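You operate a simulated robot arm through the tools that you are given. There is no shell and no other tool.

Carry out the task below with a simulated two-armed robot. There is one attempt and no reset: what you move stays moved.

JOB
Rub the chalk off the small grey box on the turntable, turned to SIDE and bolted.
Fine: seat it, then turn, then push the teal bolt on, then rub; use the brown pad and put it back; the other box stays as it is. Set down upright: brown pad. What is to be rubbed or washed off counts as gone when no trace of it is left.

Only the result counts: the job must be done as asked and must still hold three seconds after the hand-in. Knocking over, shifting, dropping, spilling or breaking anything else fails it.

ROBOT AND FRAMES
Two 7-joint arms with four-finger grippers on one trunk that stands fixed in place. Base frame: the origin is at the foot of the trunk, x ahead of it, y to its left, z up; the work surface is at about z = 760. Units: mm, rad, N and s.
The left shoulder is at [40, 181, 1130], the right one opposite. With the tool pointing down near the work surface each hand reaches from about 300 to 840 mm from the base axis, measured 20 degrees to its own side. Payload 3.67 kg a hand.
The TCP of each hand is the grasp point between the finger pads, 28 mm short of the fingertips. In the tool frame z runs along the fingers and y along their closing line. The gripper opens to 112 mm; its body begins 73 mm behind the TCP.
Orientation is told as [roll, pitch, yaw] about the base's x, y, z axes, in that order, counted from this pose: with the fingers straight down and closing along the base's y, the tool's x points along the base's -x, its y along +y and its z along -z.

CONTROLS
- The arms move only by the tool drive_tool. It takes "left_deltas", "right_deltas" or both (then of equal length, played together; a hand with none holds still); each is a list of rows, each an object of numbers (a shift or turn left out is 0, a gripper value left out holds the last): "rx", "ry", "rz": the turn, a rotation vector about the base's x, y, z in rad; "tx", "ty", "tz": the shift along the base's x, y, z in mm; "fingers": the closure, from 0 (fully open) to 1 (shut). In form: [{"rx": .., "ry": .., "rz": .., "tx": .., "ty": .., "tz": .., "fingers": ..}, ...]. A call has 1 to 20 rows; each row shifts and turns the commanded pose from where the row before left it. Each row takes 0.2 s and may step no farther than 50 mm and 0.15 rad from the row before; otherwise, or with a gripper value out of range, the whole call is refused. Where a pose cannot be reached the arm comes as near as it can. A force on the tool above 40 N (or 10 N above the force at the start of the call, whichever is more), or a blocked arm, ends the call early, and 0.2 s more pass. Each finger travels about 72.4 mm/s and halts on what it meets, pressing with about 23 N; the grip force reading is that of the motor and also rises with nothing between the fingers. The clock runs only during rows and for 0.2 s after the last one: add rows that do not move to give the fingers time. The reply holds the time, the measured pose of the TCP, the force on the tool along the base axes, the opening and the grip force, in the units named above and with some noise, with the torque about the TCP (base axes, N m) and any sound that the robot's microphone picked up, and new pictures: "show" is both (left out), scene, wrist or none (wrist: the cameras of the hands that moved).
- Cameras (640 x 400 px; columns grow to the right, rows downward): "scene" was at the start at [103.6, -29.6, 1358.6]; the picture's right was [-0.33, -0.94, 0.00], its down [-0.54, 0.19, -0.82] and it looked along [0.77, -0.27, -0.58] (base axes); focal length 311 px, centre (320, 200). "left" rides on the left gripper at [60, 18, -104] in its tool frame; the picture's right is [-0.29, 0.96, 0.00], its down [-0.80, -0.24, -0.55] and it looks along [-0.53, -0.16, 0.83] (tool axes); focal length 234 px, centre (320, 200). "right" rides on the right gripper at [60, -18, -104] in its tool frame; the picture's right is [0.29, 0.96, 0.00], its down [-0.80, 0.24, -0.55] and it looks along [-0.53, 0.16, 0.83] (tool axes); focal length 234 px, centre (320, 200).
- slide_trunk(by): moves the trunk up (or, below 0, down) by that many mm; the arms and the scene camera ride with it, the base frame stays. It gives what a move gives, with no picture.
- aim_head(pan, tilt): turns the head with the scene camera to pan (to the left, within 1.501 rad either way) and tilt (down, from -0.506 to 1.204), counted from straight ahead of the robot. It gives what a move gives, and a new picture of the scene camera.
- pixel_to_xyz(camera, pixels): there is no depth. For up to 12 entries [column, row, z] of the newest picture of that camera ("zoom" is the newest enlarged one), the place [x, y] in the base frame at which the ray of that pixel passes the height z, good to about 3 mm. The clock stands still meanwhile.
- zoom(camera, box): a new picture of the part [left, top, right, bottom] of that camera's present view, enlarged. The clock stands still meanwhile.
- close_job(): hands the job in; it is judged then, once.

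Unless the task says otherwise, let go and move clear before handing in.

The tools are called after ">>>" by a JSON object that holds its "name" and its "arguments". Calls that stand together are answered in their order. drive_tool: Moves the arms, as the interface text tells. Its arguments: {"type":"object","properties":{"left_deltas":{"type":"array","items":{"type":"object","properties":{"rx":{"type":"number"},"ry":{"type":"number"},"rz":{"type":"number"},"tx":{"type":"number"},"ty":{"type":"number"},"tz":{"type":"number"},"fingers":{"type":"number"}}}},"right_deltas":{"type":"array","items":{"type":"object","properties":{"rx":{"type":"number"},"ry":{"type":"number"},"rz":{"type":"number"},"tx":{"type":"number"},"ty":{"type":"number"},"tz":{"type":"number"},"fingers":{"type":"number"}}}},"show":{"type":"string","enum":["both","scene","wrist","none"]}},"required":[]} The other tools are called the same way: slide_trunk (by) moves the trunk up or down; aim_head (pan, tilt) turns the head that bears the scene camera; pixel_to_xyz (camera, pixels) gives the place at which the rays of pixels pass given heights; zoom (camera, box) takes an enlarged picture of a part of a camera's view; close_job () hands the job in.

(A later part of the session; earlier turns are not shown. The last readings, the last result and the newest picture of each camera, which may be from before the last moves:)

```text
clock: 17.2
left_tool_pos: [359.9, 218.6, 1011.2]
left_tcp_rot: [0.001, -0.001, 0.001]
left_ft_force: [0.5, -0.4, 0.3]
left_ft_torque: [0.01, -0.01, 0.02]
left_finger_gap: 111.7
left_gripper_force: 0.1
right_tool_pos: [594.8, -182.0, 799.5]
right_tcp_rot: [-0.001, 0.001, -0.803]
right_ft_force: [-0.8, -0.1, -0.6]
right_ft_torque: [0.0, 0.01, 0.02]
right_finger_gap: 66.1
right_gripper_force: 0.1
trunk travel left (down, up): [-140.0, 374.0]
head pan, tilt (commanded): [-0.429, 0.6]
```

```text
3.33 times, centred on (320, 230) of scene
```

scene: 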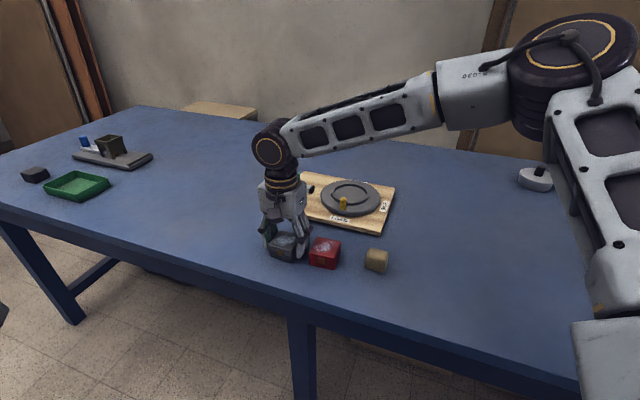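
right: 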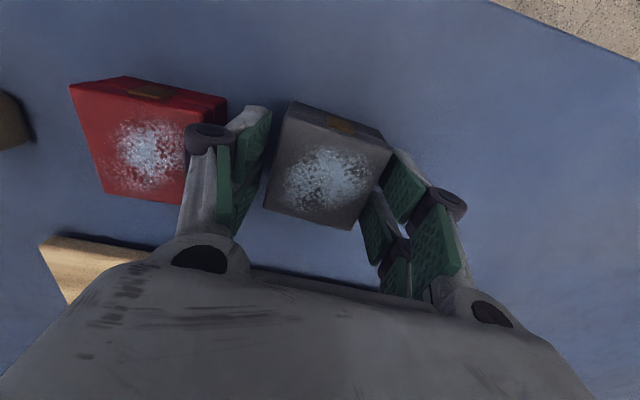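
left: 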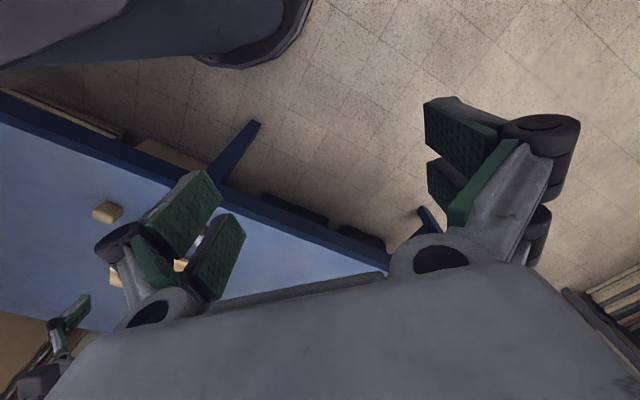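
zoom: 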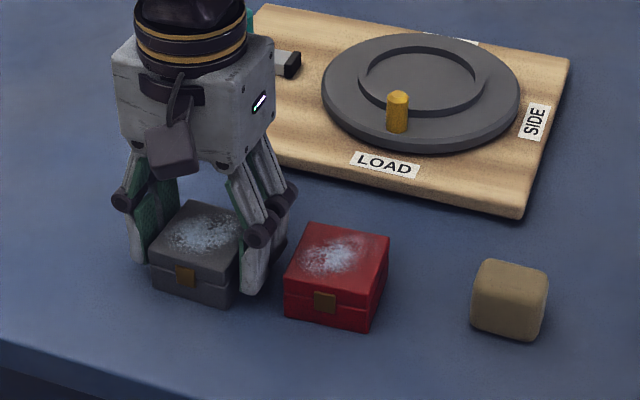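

The fingers straddle the grey box evenly, clear of the red box, with no force. I'll close and check the grip.

>>> {"name": "drive_tool", "arguments": {"right_deltas": [{"fingers": 1.0}, {}, {}, {}], "show": "wrist"}}

>>> {"name": "zoom", "arguments": {"camera": "right", "box": [200, 100, 440, 250]}}

```text
clock: 18.2
left_tool_pos: [359.2, 217.8, 1010.8]
left_tcp_rot: [0.001, 0.001, -0.001]
left_ft_force: [0.7, 0.0, -0.8]
left_ft_torque: [-0.01, -0.02, 0.02]
left_finger_gap: 112.0
left_gripper_force: 0.1
right_tool_pos: [594.5, -182.7, 801.9]
right_tcp_rot: [0.0, 0.001, -0.802]
right_ft_force: [-0.5, 0.3, -0.2]
right_ft_torque: [0.02, 0.0, -0.03]
right_finger_gap: 55.5
right_gripper_force: 22.8
trunk travel left (down, up): [-140.0, 374.0]
head pan, tilt (commanded): [-0.429, 0.6]
```

right: 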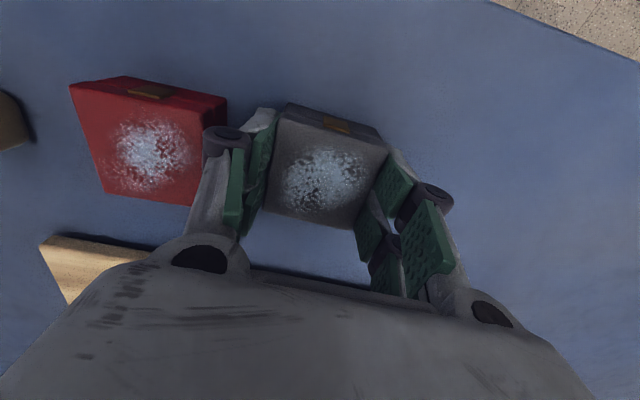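

```text
2.67 times, centred on (320, 175) of right
```

zoom: 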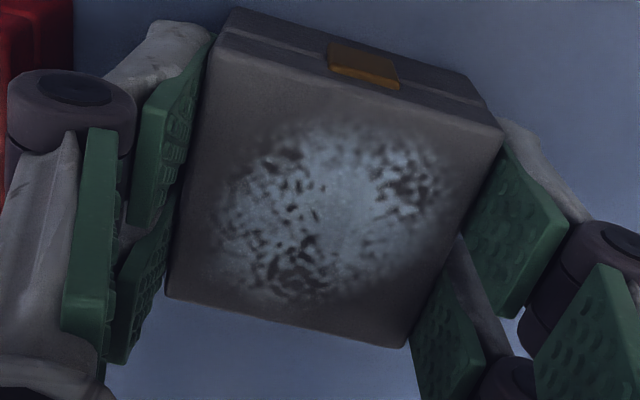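

Grip is good: 55.5 mm opening, 22.8 N. I'll lift slowly by 100 mm and check that the box comes up level.

>>> {"name": "drive_tool", "arguments": {"right_deltas": [{"tz": 10}, {"tz": 20}, {"tz": 35}, {"tz": 35}, {}], "show": "both"}}

>>> {"name": "zoom", "arguments": {"camera": "scene", "box": [230, 130, 410, 270]}}

```text
clock: 19.4
left_tool_pos: [358.7, 217.8, 1009.8]
left_tcp_rot: [0.002, 0.0, 0.0]
left_ft_force: [0.2, -0.1, 0.6]
left_ft_torque: [-0.04, -0.02, 0.01]
left_finger_gap: 112.0
left_gripper_force: 0.1
right_tool_pos: [596.4, -183.2, 900.8]
right_tcp_rot: [0.001, 0.0, -0.802]
right_ft_force: [-1.0, 0.4, 0.5]
right_ft_torque: [0.02, 0.0, -0.01]
right_finger_gap: 55.7
right_gripper_force: 22.9
trunk travel left (down, up): [-140.0, 374.0]
head pan, tilt (commanded): [-0.429, 0.6]
```

scene: 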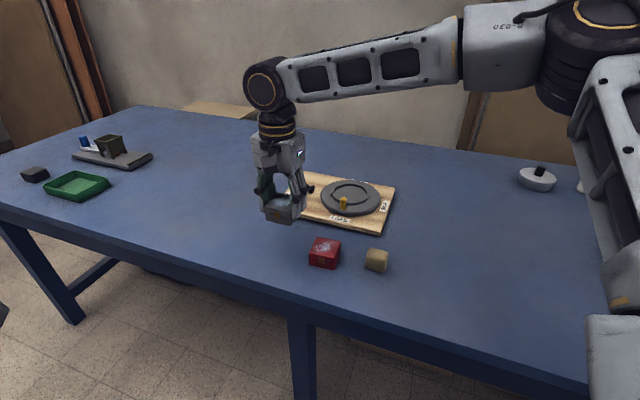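
right: 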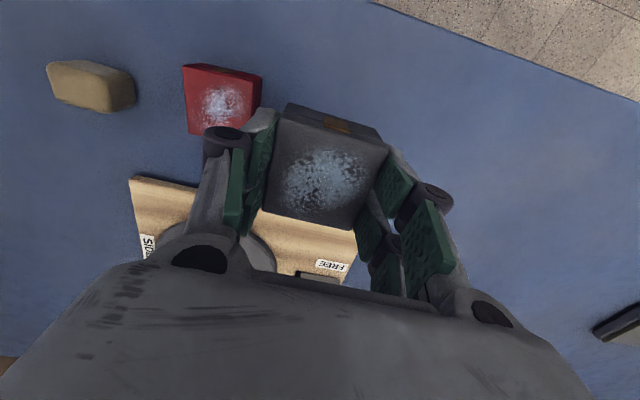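

```text
2.86 times, centred on (320, 200) of scene
```

zoom: 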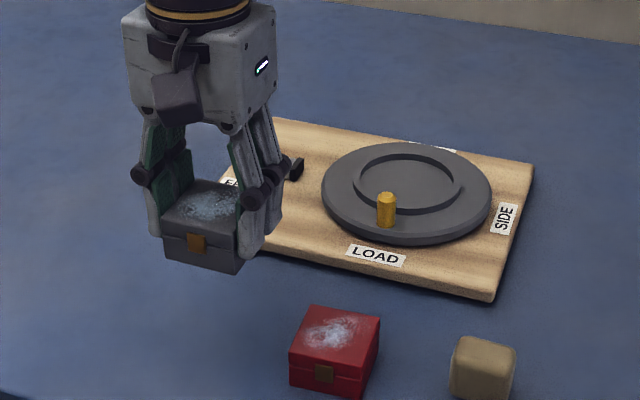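

The box is held level. I'll carry it at this height over the ring, towards (693,-397), and align the yaw with the board.

>>> {"name": "drive_tool", "arguments": {"right_deltas": [{"tx": 16, "ty": -35.7, "rz": 0.004}, {"tx": 16.4, "ty": -35.7, "rz": 0.004}, {"tx": 16.4, "ty": -35.7, "rz": 0.004}, {"tx": 16.4, "ty": -35.7, "rz": 0.004}, {"tx": 16.4, "ty": -35.7, "rz": 0.004}, {"tx": 16.4, "ty": -35.7, "rz": 0.005}, {}], "show": "both"}}

>>> {"name": "zoom", "arguments": {"camera": "scene", "box": [280, 120, 420, 240]}}

>>> {"name": "zoom", "arguments": {"camera": "right", "box": [200, 50, 440, 200]}}

```text
clock: 21.0
left_tool_pos: [358.2, 219.0, 1010.5]
left_tcp_rot: [-0.001, -0.001, 0.0]
left_ft_force: [-0.6, 0.5, -0.3]
left_ft_torque: [0.0, 0.0, 0.0]
left_finger_gap: 111.8
left_gripper_force: 0.1
right_tool_pos: [693.8, -395.2, 904.0]
right_tcp_rot: [0.0, 0.001, -0.776]
right_ft_force: [0.5, 0.5, -0.2]
right_ft_torque: [0.01, -0.02, -0.02]
right_finger_gap: 55.8
right_gripper_force: 22.8
trunk travel left (down, up): [-140.0, 374.0]
head pan, tilt (commanded): [-0.429, 0.6]
```

scene: 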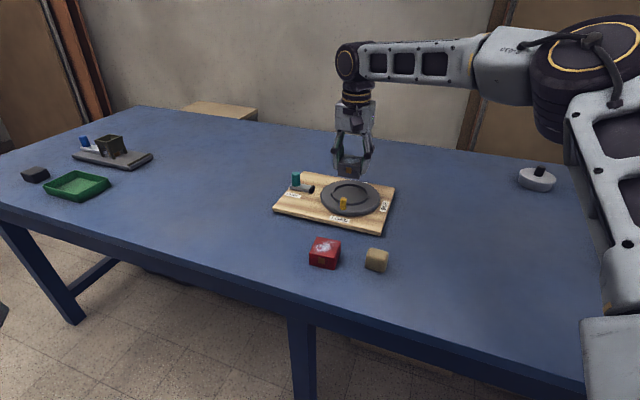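
right: 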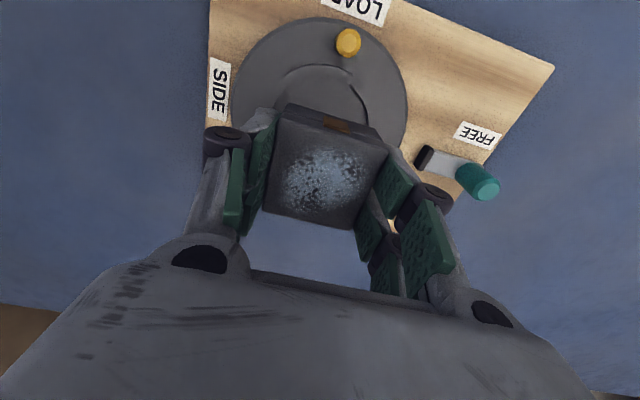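

```text
3.33 times, centred on (350, 180) of scene
```

zoom: 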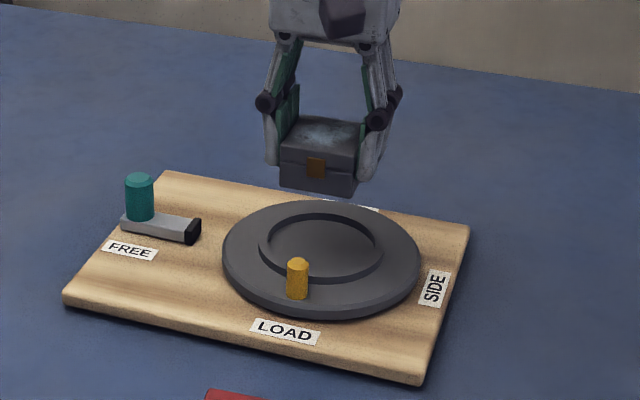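

```text
2.67 times, centred on (320, 125) of right
```

zoom: 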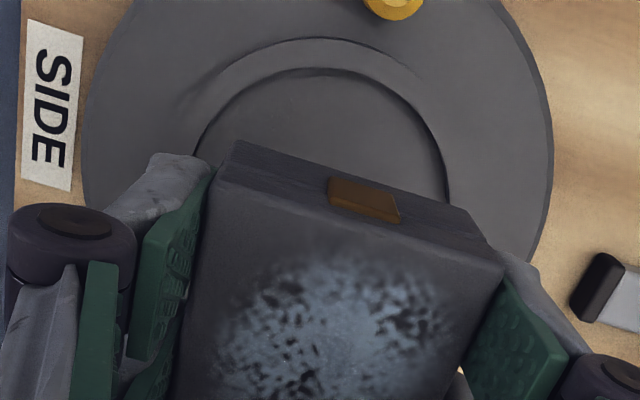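

The ring is visible in both views now. I'll zoom the scene tightly for a good fit of the ring centre.

>>> {"name": "zoom", "arguments": {"camera": "scene", "box": [316, 170, 388, 220]}}

```text
8.00 times, centred on (352, 195) of scene
```

zoom: 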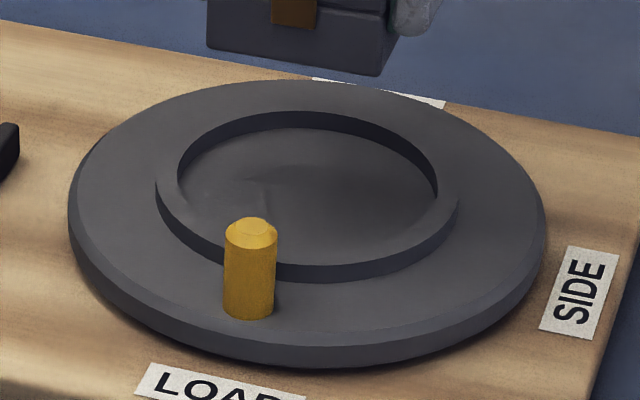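

>>> {"name": "pixel_to_xyz", "arguments": {"camera": "zoom", "pixels": [[156, 187, 804], [458, 200, 804], [307, 265, 804], [156, 187, 804], [458, 200, 804], [307, 265, 804], [177, 180, 804], [437, 190, 804], [307, 111, 804], [177, 180, 804], [437, 190, 804], [307, 111, 804]]}}

>>> {"name": "pixel_to_xyz", "arguments": {"camera": "zoom", "pixels": [[307, 282, 797], [307, 282, 797], [249, 311, 797], [249, 311, 797], [251, 236, 829], [251, 236, 829], [307, 130, 797], [307, 130, 797]]}}

>>> {"name": "zoom", "arguments": {"camera": "right", "box": [220, 0, 420, 125]}}

```text
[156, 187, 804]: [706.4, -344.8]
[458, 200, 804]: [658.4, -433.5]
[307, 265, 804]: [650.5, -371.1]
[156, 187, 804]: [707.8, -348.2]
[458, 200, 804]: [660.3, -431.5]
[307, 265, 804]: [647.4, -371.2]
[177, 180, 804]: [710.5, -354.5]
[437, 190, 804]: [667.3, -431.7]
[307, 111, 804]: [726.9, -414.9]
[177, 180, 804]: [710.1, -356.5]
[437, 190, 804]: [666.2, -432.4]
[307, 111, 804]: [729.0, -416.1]
```

```text
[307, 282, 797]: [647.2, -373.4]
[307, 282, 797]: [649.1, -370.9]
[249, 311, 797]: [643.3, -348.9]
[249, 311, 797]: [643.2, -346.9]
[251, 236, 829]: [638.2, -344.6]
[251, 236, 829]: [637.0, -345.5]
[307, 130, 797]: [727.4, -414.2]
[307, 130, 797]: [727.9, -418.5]
```

```text
3.20 times, centred on (320, 62) of right
```

zoom: 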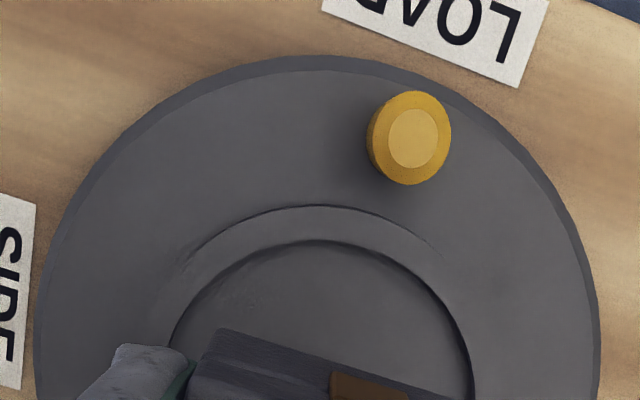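

>>> {"name": "pixel_to_xyz", "arguments": {"camera": "zoom", "pixels": [[318, 240, 804], [318, 240, 804], [170, 345, 804], [170, 345, 804], [472, 370, 804], [472, 370, 804], [413, 138, 829], [413, 138, 829], [225, 282, 804], [420, 280, 804], [320, 207, 800]]}}

```text
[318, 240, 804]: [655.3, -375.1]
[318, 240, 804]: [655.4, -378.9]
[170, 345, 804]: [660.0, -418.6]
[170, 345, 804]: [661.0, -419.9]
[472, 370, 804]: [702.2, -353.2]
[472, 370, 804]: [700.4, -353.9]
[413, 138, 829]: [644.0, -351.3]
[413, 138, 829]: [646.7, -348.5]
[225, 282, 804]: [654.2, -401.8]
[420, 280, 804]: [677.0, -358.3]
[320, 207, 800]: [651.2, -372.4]
```

Combined fits put the ring centre at about (694,-396.3), top at z≈802, peg top ≈822. I'll check where the box sits relative to the TCP in this grip.

>>> {"name": "zoom", "arguments": {"camera": "right", "box": [240, 90, 400, 240]}}

>>> {"name": "zoom", "arguments": {"camera": "scene", "box": [316, 130, 388, 180]}}

```text
2.67 times, centred on (320, 165) of right
```

zoom: 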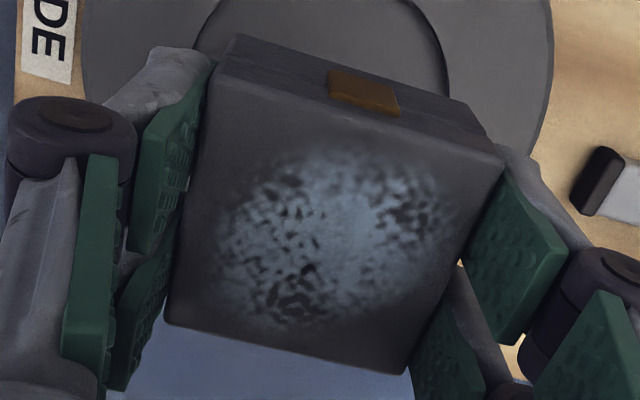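

```text
8.00 times, centred on (352, 155) of scene
```

zoom: 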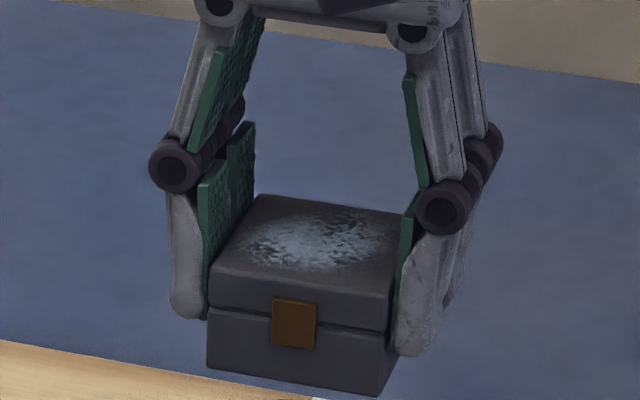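

>>> {"name": "pixel_to_xyz", "arguments": {"camera": "right", "pixels": [[279.9, 113.3, 894], [388.5, 148.9, 894], [351.8, 229.8, 894], [262, 210.7, 894], [279.9, 113.3, 894], [388.5, 148.9, 894], [351.8, 229.8, 894], [262, 210.7, 894]]}}

>>> {"name": "pixel_to_xyz", "arguments": {"camera": "zoom", "pixels": [[208, 370, 862], [376, 396, 862], [208, 370, 862], [376, 396, 862], [258, 194, 895], [207, 277, 895], [390, 300, 895], [415, 213, 895]]}}

```text
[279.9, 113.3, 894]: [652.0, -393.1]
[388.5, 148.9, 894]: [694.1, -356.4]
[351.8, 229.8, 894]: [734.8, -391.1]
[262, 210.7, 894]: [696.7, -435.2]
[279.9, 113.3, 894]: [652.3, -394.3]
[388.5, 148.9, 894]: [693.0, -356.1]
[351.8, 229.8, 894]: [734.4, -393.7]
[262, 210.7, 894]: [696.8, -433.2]
```

```text
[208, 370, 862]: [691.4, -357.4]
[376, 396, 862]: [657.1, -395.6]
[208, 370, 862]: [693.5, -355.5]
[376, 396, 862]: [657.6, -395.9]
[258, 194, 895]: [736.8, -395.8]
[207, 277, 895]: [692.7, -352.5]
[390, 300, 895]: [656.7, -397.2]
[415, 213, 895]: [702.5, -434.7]
```

Box centre is about (695,-395) against ring centre (694,-396.3), within the roughly 4 mm clearance. I'll trim by (-0.5,-1.3) and descend to z≈850, just above the ring.

>>> {"name": "drive_tool", "arguments": {"right_deltas": [{"tx": -0.5, "ty": -1.3, "tz": -18}, {"tz": -18}, {"tz": -16}, {}], "show": "both"}}

>>> {"name": "zoom", "arguments": {"camera": "scene", "box": [316, 160, 388, 210]}}

>>> {"name": "zoom", "arguments": {"camera": "right", "box": [220, 50, 420, 175]}}

```text
clock: 22.0
left_tool_pos: [359.0, 218.5, 1010.5]
left_tcp_rot: [0.003, -0.001, 0.001]
left_ft_force: [-1.0, -0.3, -0.1]
left_ft_torque: [-0.01, -0.03, -0.01]
left_finger_gap: 112.0
left_gripper_force: 0.1
right_tool_pos: [693.3, -398.8, 849.4]
right_tcp_rot: [0.0, -0.002, -0.779]
right_ft_force: [-0.1, -0.2, -1.0]
right_ft_torque: [-0.03, 0.01, 0.03]
right_finger_gap: 55.5
right_gripper_force: 23.1
trunk travel left (down, up): [-140.0, 374.0]
head pan, tilt (commanded): [-0.429, 0.6]
```

scene: 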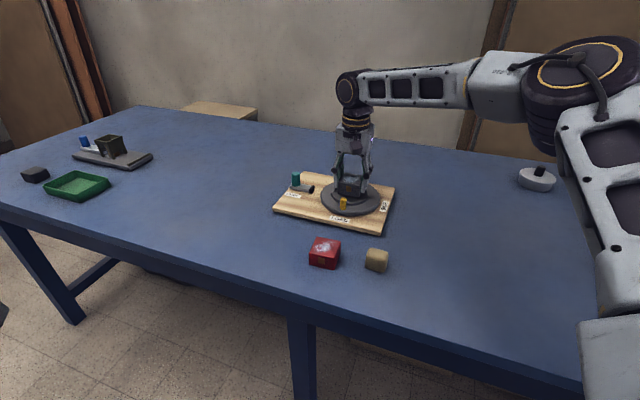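
right: 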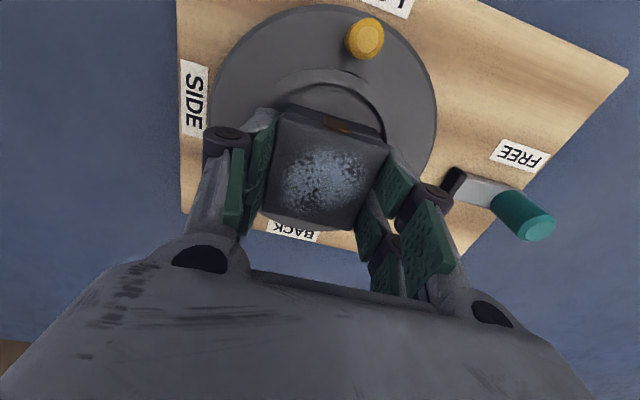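

```text
8.00 times, centred on (352, 185) of scene
```

zoom: 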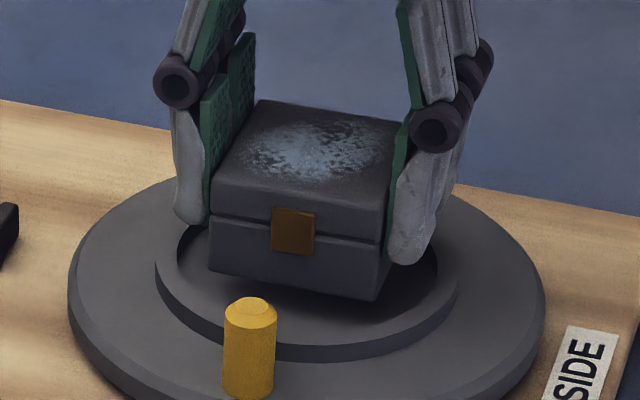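

```text
3.20 times, centred on (320, 112) of right
```

zoom: 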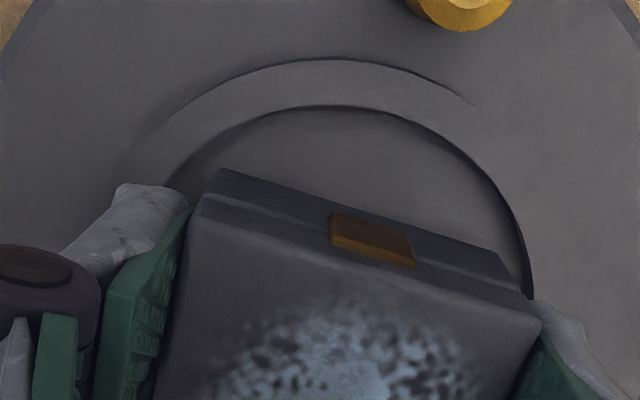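

The box hovers just above the ring. I'll compare box-bottom corners and ring edges in this same scene zoom.

>>> {"name": "zoom", "arguments": {"camera": "scene", "box": [316, 160, 388, 210]}}

>>> {"name": "pixel_to_xyz", "arguments": {"camera": "zoom", "pixels": [[209, 268, 808], [375, 300, 808], [209, 268, 808], [375, 300, 808], [177, 258, 802], [437, 268, 802], [177, 258, 802], [437, 268, 802], [307, 345, 802], [307, 345, 802], [156, 267, 802], [458, 280, 802]]}}

>>> {"name": "pixel_to_xyz", "arguments": {"camera": "zoom", "pixels": [[209, 268, 808], [375, 300, 808], [156, 267, 802], [458, 280, 802], [307, 345, 802], [209, 268, 808], [375, 300, 808], [156, 267, 802], [458, 280, 802], [307, 345, 802]]}}

```text
8.00 times, centred on (352, 185) of scene
```

zoom: 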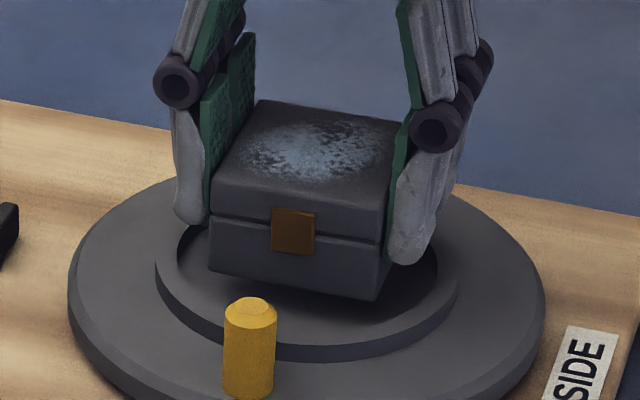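

```text
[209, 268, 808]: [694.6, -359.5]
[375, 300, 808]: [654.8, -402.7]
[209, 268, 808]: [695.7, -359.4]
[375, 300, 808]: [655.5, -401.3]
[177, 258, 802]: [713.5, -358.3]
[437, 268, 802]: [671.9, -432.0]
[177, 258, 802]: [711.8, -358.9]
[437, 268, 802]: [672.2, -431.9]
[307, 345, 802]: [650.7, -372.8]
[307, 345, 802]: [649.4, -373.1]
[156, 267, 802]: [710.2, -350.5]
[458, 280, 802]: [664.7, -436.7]
```

```text
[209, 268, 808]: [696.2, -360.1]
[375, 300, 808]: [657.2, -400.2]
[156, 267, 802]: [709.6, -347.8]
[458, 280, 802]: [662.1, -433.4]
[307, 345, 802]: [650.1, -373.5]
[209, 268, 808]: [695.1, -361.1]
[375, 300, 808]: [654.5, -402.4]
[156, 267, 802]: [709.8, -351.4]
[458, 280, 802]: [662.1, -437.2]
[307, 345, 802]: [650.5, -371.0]
```

>>> {"name": "zoom", "arguments": {"camera": "right", "box": [220, 50, 420, 175]}}

>>> {"name": "pixel_to_xyz", "arguments": {"camera": "zoom", "pixels": [[216, 169, 808], [512, 262, 808], [216, 169, 808], [512, 262, 808], [335, 106, 802], [335, 106, 802], [195, 165, 802], [195, 165, 802], [480, 165, 802], [480, 165, 802], [532, 280, 802], [532, 280, 802]]}}

>>> {"name": "pixel_to_xyz", "arguments": {"camera": "zoom", "pixels": [[216, 169, 808], [512, 262, 808], [335, 106, 802], [195, 165, 802], [480, 165, 802], [532, 280, 802], [216, 169, 808], [512, 262, 808], [335, 106, 802], [195, 165, 802], [480, 165, 802], [532, 280, 802]]}}

```text
3.20 times, centred on (320, 112) of right
```

zoom: 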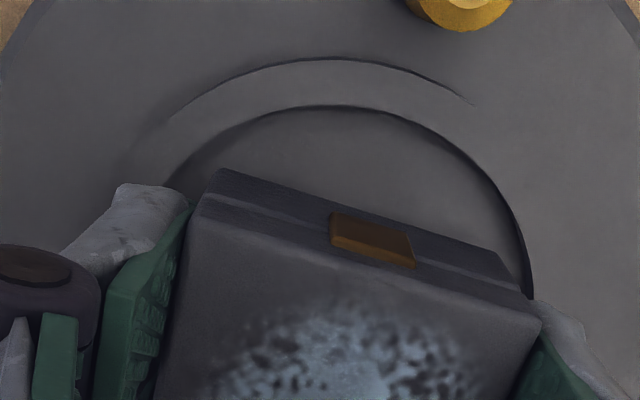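

```text
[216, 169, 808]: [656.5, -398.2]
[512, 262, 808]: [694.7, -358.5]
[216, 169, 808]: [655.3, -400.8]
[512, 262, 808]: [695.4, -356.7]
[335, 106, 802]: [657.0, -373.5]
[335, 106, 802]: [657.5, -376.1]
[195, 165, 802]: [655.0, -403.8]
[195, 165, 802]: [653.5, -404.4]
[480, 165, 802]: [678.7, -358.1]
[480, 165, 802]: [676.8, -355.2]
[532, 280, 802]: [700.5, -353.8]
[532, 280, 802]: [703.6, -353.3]
```

```text
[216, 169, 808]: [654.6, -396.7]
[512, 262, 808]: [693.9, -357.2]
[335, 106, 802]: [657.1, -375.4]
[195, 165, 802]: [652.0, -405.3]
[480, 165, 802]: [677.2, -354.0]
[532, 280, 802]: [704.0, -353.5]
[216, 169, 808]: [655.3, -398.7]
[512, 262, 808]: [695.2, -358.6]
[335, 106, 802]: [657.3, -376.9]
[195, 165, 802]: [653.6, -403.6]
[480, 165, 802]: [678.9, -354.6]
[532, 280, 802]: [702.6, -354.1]
```

Both cameras agree the box must shift about (-1.4,+3.3) to be concentric with the ring. I'll shift, then lower gently watching force.

>>> {"name": "drive_tool", "arguments": {"right_deltas": [{"tx": -1.4, "ty": 3.3}, {"tz": -3}, {"tz": -2}, {}], "show": "none"}}

>>> {"name": "zoom", "arguments": {"camera": "scene", "box": [316, 160, 388, 210]}}

```text
clock: 23.0
left_tool_pos: [358.6, 217.8, 1010.6]
left_tcp_rot: [0.002, 0.0, 0.0]
left_ft_force: [-0.4, -0.1, 0.1]
left_ft_torque: [0.04, 0.01, 0.0]
left_finger_gap: 112.0
left_gripper_force: 0.1
right_tool_pos: [691.2, -394.2, 843.5]
right_tcp_rot: [-0.001, -0.001, -0.779]
right_ft_force: [-1.0, -1.1, -1.4]
right_ft_torque: [-0.02, 0.0, 0.02]
right_finger_gap: 55.3
right_gripper_force: 22.4
trunk travel left (down, up): [-140.0, 374.0]
head pan, tilt (commanded): [-0.429, 0.6]
```

```text
8.00 times, centred on (352, 185) of scene
```

zoom: 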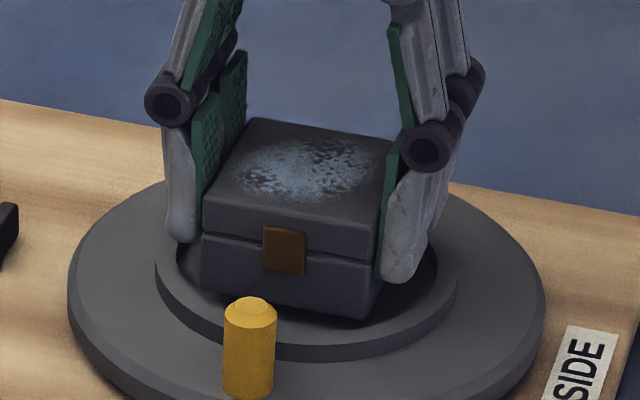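

The box corners look balanced inside the ring now. I'll continue down in 2 mm steps until contact with the floor.

>>> {"name": "drive_tool", "arguments": {"right_deltas": [{"tz": -2}, {"tz": -2}, {}], "show": "none"}}

>>> {"name": "drive_tool", "arguments": {"right_deltas": [{"tz": -1.5}, {"tz": -1}, {}], "show": "none"}}

>>> {"name": "zoom", "arguments": {"camera": "scene", "box": [316, 160, 388, 210]}}

```text
clock: 23.8
left_tool_pos: [359.1, 217.2, 1009.8]
left_tcp_rot: [0.001, 0.0, 0.001]
left_ft_force: [0.4, -0.4, 0.6]
left_ft_torque: [0.03, -0.02, 0.01]
left_finger_gap: 112.0
left_gripper_force: 0.1
right_tool_pos: [690.2, -394.7, 840.0]
right_tcp_rot: [0.0, 0.001, -0.777]
right_ft_force: [-0.4, 0.1, -0.4]
right_ft_torque: [-0.01, -0.01, 0.0]
right_finger_gap: 55.3
right_gripper_force: 23.1
trunk travel left (down, up): [-140.0, 374.0]
head pan, tilt (commanded): [-0.429, 0.6]
```

```text
clock: 24.6
left_tool_pos: [359.4, 217.0, 1011.0]
left_tcp_rot: [0.002, -0.001, -0.001]
left_ft_force: [0.0, 1.1, 0.1]
left_ft_torque: [-0.03, 0.0, 0.05]
left_finger_gap: 111.9
left_gripper_force: 0.1
right_tool_pos: [692.1, -394.1, 836.8]
right_tcp_rot: [-0.001, 0.0, -0.777]
right_ft_force: [0.0, 1.1, -0.5]
right_ft_torque: [-0.01, -0.03, 0.01]
right_finger_gap: 55.7
right_gripper_force: 23.4
trunk travel left (down, up): [-140.0, 374.0]
head pan, tilt (commanded): [-0.429, 0.6]
```

```text
8.00 times, centred on (352, 185) of scene
```

zoom: 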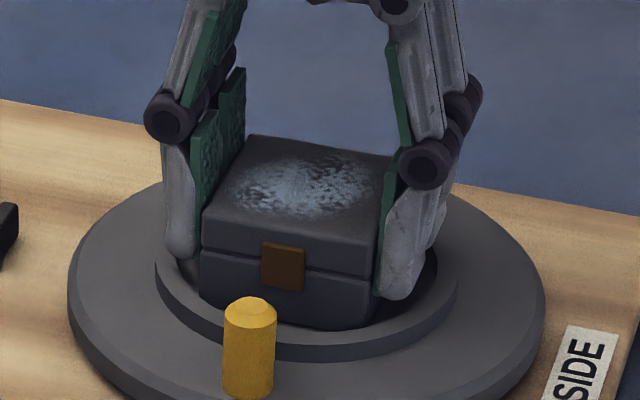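

The box has passed below the ring top with no contact force. I'll keep lowering in 1 mm steps.

>>> {"name": "drive_tool", "arguments": {"right_deltas": [{"tz": -1}, {"tz": -1}, {}], "show": "none"}}

>>> {"name": "drive_tool", "arguments": {"right_deltas": [{"tz": -1}, {"tz": -1}, {}], "show": "none"}}

```text
clock: 25.4
left_tool_pos: [358.4, 218.0, 1010.5]
left_tcp_rot: [0.001, -0.002, 0.0]
left_ft_force: [-0.6, -1.3, 0.2]
left_ft_torque: [-0.01, 0.01, -0.03]
left_finger_gap: 112.1
left_gripper_force: 0.1
right_tool_pos: [691.9, -394.7, 836.5]
right_tcp_rot: [0.001, -0.002, -0.779]
right_ft_force: [2.2, -2.5, 7.2]
right_ft_torque: [0.13, -0.03, 0.01]
right_finger_gap: 55.7
right_gripper_force: 23.0
trunk travel left (down, up): [-140.0, 374.0]
head pan, tilt (commanded): [-0.429, 0.6]
```

```text
clock: 26.2
left_tool_pos: [356.5, 218.3, 1009.8]
left_tcp_rot: [-0.001, -0.002, 0.0]
left_ft_force: [0.0, 0.5, 0.0]
left_ft_torque: [-0.02, -0.04, 0.03]
left_finger_gap: 112.0
left_gripper_force: 0.0
right_tool_pos: [690.7, -393.2, 837.0]
right_tcp_rot: [0.003, -0.004, -0.779]
right_ft_force: [2.8, -4.9, 21.6]
right_ft_torque: [0.0, 0.12, 0.03]
right_finger_gap: 55.6
right_gripper_force: 22.8
trunk travel left (down, up): [-140.0, 374.0]
head pan, tilt (commanded): [-0.429, 0.6]
```

Contact at z≈836.5 puts the box bottom at about 795, the disc level inside the ring, so it is seated. I'll ease the pressure and inspect before releasing.

>>> {"name": "drive_tool", "arguments": {"right_deltas": [{"tz": 1.5}, {}], "show": "both"}}

>>> {"name": "zoom", "arguments": {"camera": "scene", "box": [316, 160, 388, 210]}}

>>> {"name": "zoom", "arguments": {"camera": "right", "box": [220, 50, 420, 175]}}

```text
clock: 26.8
left_tool_pos: [358.8, 218.6, 1010.6]
left_tcp_rot: [0.0, -0.001, -0.001]
left_ft_force: [-0.5, -0.1, 0.2]
left_ft_torque: [-0.02, -0.03, -0.03]
left_finger_gap: 112.0
left_gripper_force: 0.1
right_tool_pos: [692.5, -393.2, 834.4]
right_tcp_rot: [-0.001, -0.001, -0.778]
right_ft_force: [2.5, -5.8, 15.6]
right_ft_torque: [-0.15, -0.23, 0.02]
right_finger_gap: 55.6
right_gripper_force: 22.7
trunk travel left (down, up): [-140.0, 374.0]
head pan, tilt (commanded): [-0.429, 0.6]
```

scene: 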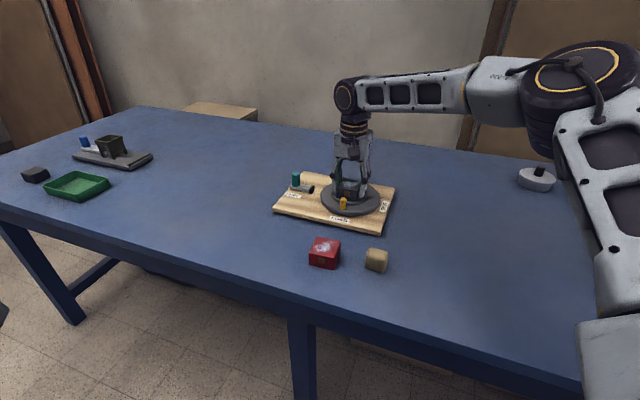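
right: 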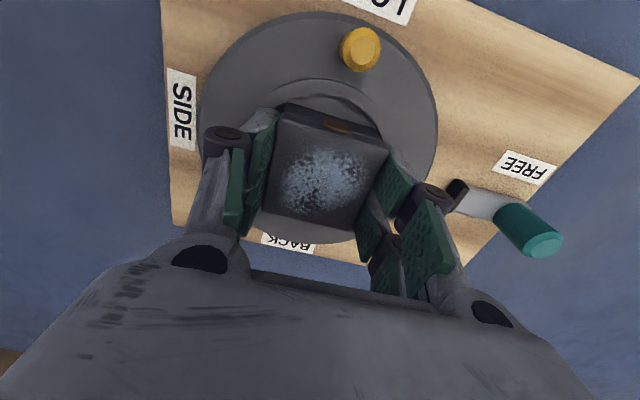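

```text
8.00 times, centred on (352, 185) of scene
```

zoom: 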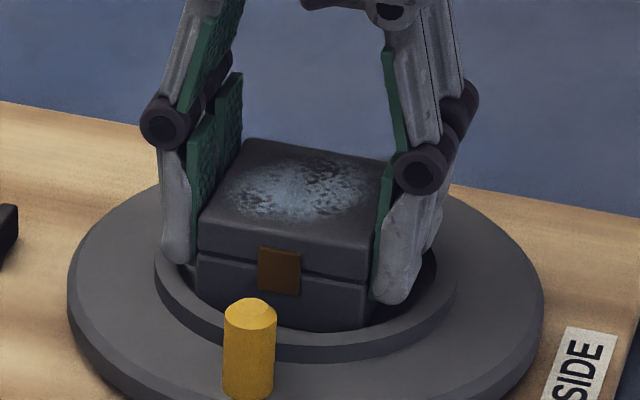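

```text
3.20 times, centred on (320, 112) of right
```

zoom: 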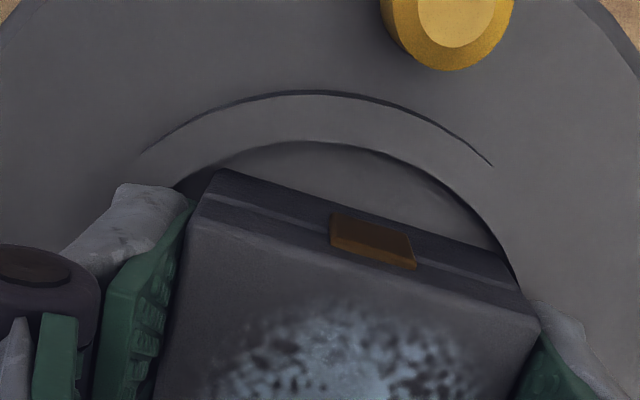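

There is still 15 N down and about 6 N sideways, so the box's +y corner is leaning on the ring wall. I'll back off about 1 mm sideways and up to remove the preload.

>>> {"name": "drive_tool", "arguments": {"right_deltas": [{"tx": 0.5, "ty": -1.2, "tz": 0.8}, {}, {}], "show": "none"}}

```text
clock: 27.6
left_tool_pos: [358.2, 218.4, 1010.9]
left_tcp_rot: [0.0, -0.001, 0.001]
left_ft_force: [-0.3, 0.2, 0.6]
left_ft_torque: [-0.01, -0.03, -0.01]
left_finger_gap: 112.2
left_gripper_force: 0.1
right_tool_pos: [693.6, -394.1, 837.5]
right_tcp_rot: [-0.002, 0.001, -0.776]
right_ft_force: [-0.8, 2.1, 4.8]
right_ft_torque: [0.05, -0.08, 0.08]
right_finger_gap: 55.7
right_gripper_force: 23.5
trunk travel left (down, up): [-140.0, 374.0]
head pan, tilt (commanded): [-0.429, 0.6]
```

Preload is nearly gone. I'll open slightly, to about 66 mm, and then look.

>>> {"name": "drive_tool", "arguments": {"right_deltas": [{"fingers": 0.48}, {"fingers": 0.45}, {"fingers": 0.41}, {}], "show": "wrist"}}

>>> {"name": "zoom", "arguments": {"camera": "scene", "box": [316, 160, 388, 210]}}

>>> {"name": "zoom", "arguments": {"camera": "right", "box": [220, 50, 420, 175]}}

```text
clock: 28.6
left_tool_pos: [358.7, 218.8, 1011.0]
left_tcp_rot: [0.002, 0.0, 0.0]
left_ft_force: [0.1, 0.2, -0.8]
left_ft_torque: [-0.04, 0.0, -0.02]
left_finger_gap: 111.9
left_gripper_force: 0.1
right_tool_pos: [693.1, -394.8, 836.6]
right_tcp_rot: [0.001, 0.001, -0.777]
right_ft_force: [-0.2, 0.1, -0.3]
right_ft_torque: [0.01, -0.03, 0.03]
right_finger_gap: 66.0
right_gripper_force: 0.0
trunk travel left (down, up): [-140.0, 374.0]
head pan, tilt (commanded): [-0.429, 0.6]
```

right: 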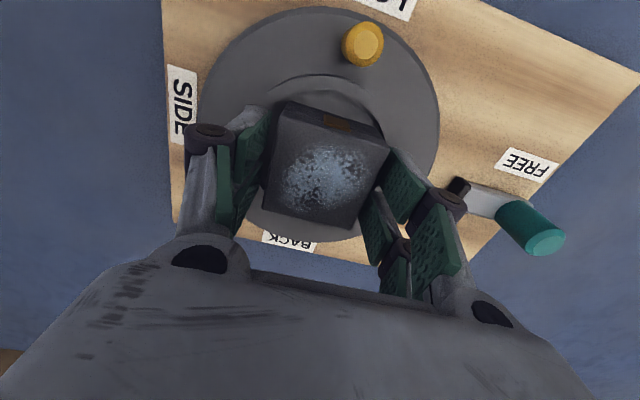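

```text
8.00 times, centred on (352, 185) of scene
```

zoom: 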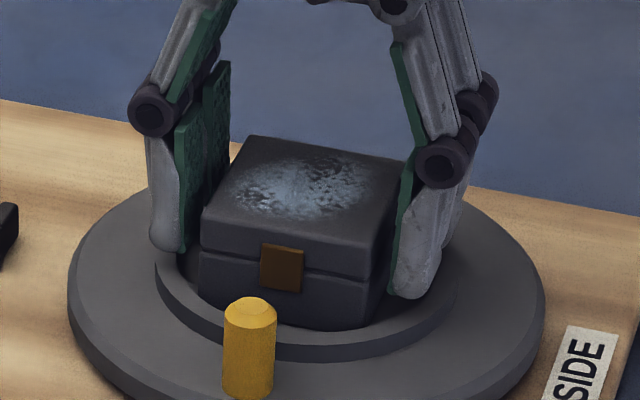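

```text
3.20 times, centred on (320, 112) of right
```

zoom: 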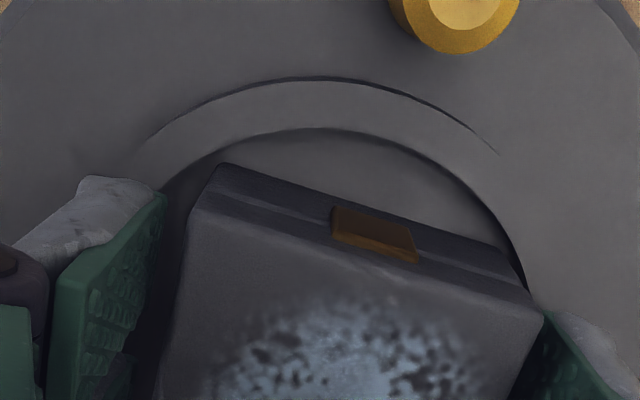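

The box stands level inside the ring with zero tool force. I'll lift straight up and view the seat unobstructed.

>>> {"name": "drive_tool", "arguments": {"right_deltas": [{"tz": 8}, {"tz": 20}, {"tz": 40}, {"tz": 40}, {}], "show": "both"}}

>>> {"name": "zoom", "arguments": {"camera": "scene", "box": [316, 160, 388, 210]}}

>>> {"name": "zoom", "arguments": {"camera": "right", "box": [220, 0, 420, 125]}}

```text
clock: 29.8
left_tool_pos: [359.0, 217.6, 1010.9]
left_tcp_rot: [0.0, 0.0, 0.002]
left_ft_force: [-0.7, 0.4, -0.4]
left_ft_torque: [-0.01, -0.01, 0.01]
left_finger_gap: 112.0
left_gripper_force: 0.1
right_tool_pos: [691.1, -393.8, 946.2]
right_tcp_rot: [0.0, 0.002, -0.778]
right_ft_force: [0.2, -0.5, 1.0]
right_ft_torque: [0.02, 0.0, 0.02]
right_finger_gap: 66.0
right_gripper_force: 0.0
trunk travel left (down, up): [-140.0, 374.0]
head pan, tilt (commanded): [-0.429, 0.6]
```

scene: 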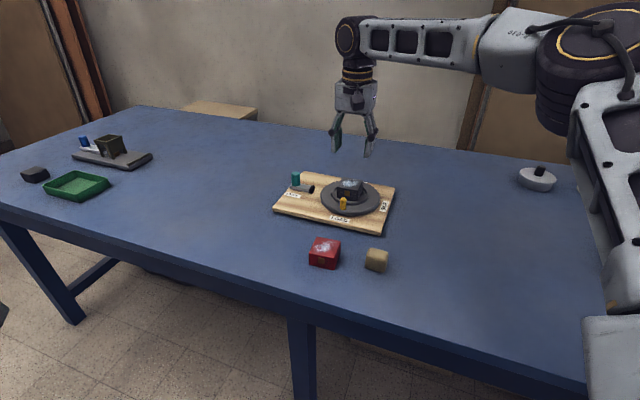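
right: 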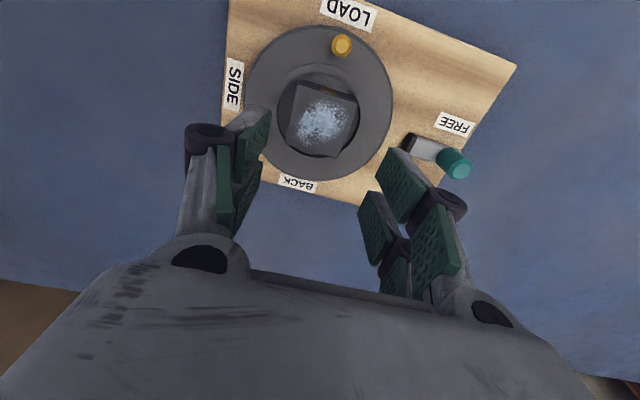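

```text
8.00 times, centred on (352, 185) of scene
```

zoom: 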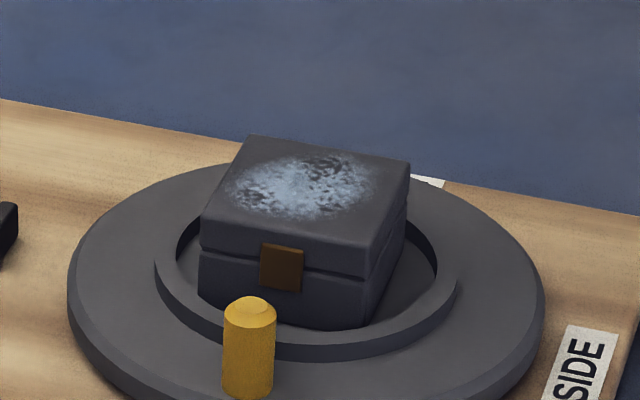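

```text
3.20 times, centred on (320, 62) of right
```

zoom: 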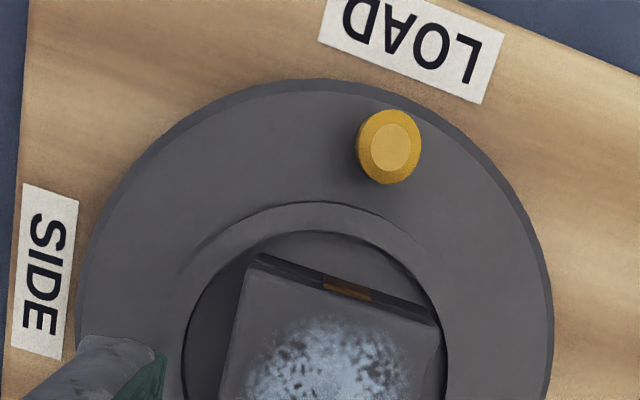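

The box sits flat in the ring. Next is the turn: I plan to cage the orange peg between the fingers and swing it 90° from LOAD to SIDE, so first I'll measure the finger layout from the wrist view.

>>> {"name": "zoom", "arguments": {"camera": "right", "box": [160, 80, 480, 280]}}

```text
2.00 times, centred on (320, 180) of right
```

zoom: 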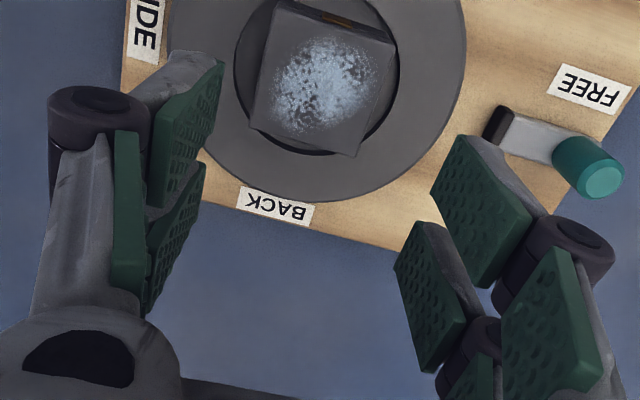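

>>> {"name": "pixel_to_xyz", "arguments": {"camera": "zoom", "pixels": [[455, 135, 918], [432, 188, 918], [418, 222, 918], [394, 268, 918], [223, 65, 918], [207, 150, 918], [204, 163, 918], [168, 62, 918], [455, 135, 918], [394, 268, 918]]}}

```text
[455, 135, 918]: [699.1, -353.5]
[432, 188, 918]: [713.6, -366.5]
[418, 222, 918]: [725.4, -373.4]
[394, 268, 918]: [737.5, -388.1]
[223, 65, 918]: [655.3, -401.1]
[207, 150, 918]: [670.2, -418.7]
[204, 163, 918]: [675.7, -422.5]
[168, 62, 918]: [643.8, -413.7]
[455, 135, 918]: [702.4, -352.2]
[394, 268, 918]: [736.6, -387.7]
```

The pads span about 6–25 mm either side of the TCP along tool x, with a gap of roughly 12 mm between them, so I should hold the peg on one pad pair rather than in the gap. I'll measure the peg and disc again from this higher wrist view.

>>> {"name": "zoom", "arguments": {"camera": "right", "box": [230, 10, 410, 190]}}

>>> {"name": "pixel_to_xyz", "arguments": {"camera": "right", "pixels": [[341.6, 45.4, 822], [341.6, 45.4, 822], [341.6, 45.4, 822], [341.6, 45.4, 822], [346, 15, 785], [346, 15, 785], [234, 82, 785], [234, 82, 785], [297, 185, 785], [297, 185, 785], [455, 124, 785], [455, 124, 785]]}}

```text
2.22 times, centred on (320, 100) of right
```

zoom: 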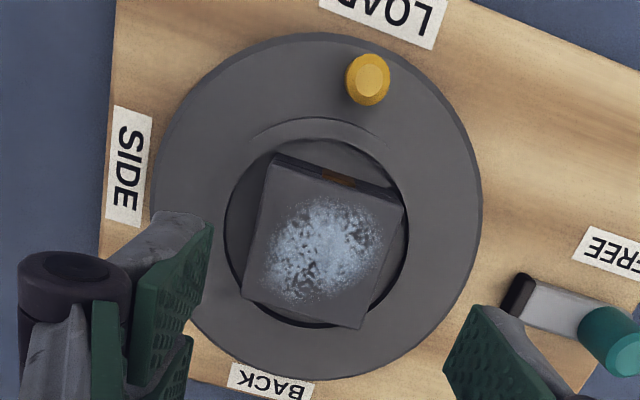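

```text
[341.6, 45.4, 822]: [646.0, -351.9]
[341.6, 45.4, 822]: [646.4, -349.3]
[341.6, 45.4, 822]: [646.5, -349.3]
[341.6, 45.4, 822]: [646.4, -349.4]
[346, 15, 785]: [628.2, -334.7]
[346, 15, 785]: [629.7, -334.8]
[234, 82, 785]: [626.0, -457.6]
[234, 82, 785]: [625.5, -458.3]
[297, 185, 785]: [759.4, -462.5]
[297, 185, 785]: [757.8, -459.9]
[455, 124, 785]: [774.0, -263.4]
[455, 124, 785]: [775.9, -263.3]
```

Peg is at about (646,-350), so its radius is roughly 67 mm at angle 136°. I'll move to TCP (635,-339), outward of the peg so the inner pads hold it, with a 40 mm opening, and come down to z≈870 to check.

>>> {"name": "drive_tool", "arguments": {"right_deltas": [{"tx": -29, "ty": 28, "rz": 0.005, "fingers": 0.643}, {"tx": -28.5, "ty": 27.5, "rz": 0.005}, {"tz": -38}, {"tz": -38}, {}], "show": "both"}}

>>> {"name": "zoom", "arguments": {"camera": "right", "box": [200, 80, 440, 280]}}

>>> {"name": "zoom", "arguments": {"camera": "scene", "box": [290, 130, 410, 230]}}

```text
clock: 31.0
left_tool_pos: [357.9, 218.1, 1009.8]
left_tcp_rot: [0.002, -0.001, 0.0]
left_ft_force: [-0.6, 0.0, 1.0]
left_ft_torque: [-0.01, -0.02, -0.04]
left_finger_gap: 112.1
left_gripper_force: 0.1
right_tool_pos: [633.1, -338.9, 873.1]
right_tcp_rot: [0.0, 0.002, -0.768]
right_ft_force: [0.1, 0.1, 0.4]
right_ft_torque: [0.01, 0.02, 0.02]
right_finger_gap: 39.9
right_gripper_force: 0.1
trunk travel left (down, up): [-140.0, 374.0]
head pan, tilt (commanded): [-0.429, 0.6]
```

scene: 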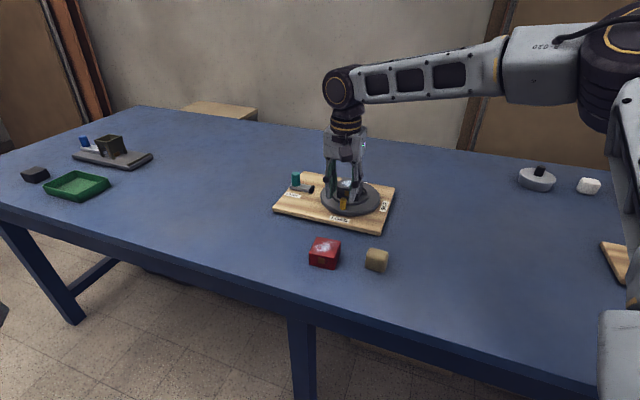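
right: 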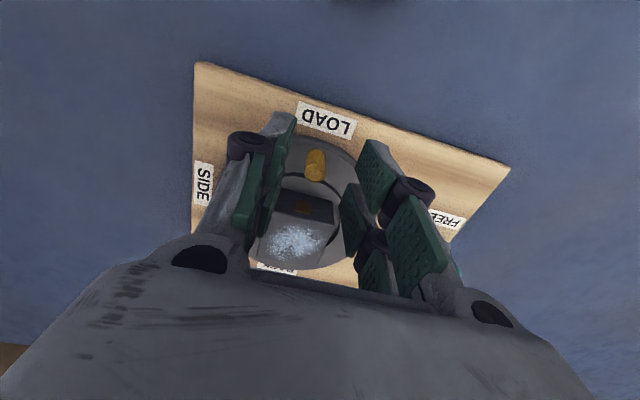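

```text
2.00 times, centred on (320, 180) of right
```

zoom: 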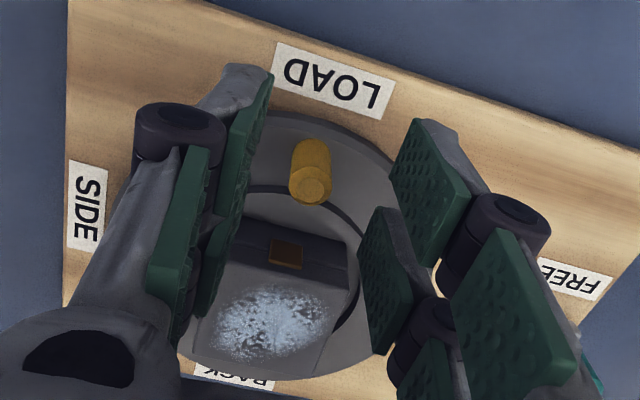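

```text
4.00 times, centred on (350, 180) of scene
```

zoom: 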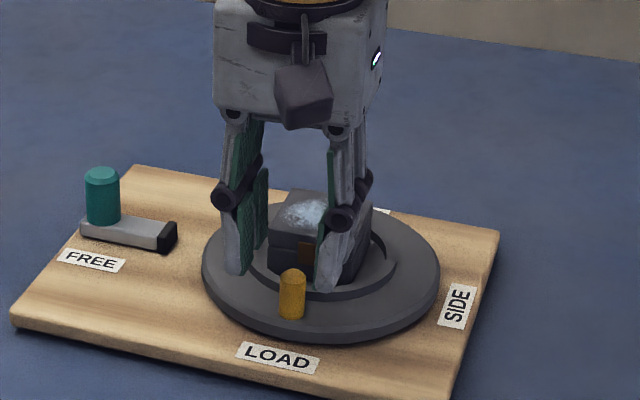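

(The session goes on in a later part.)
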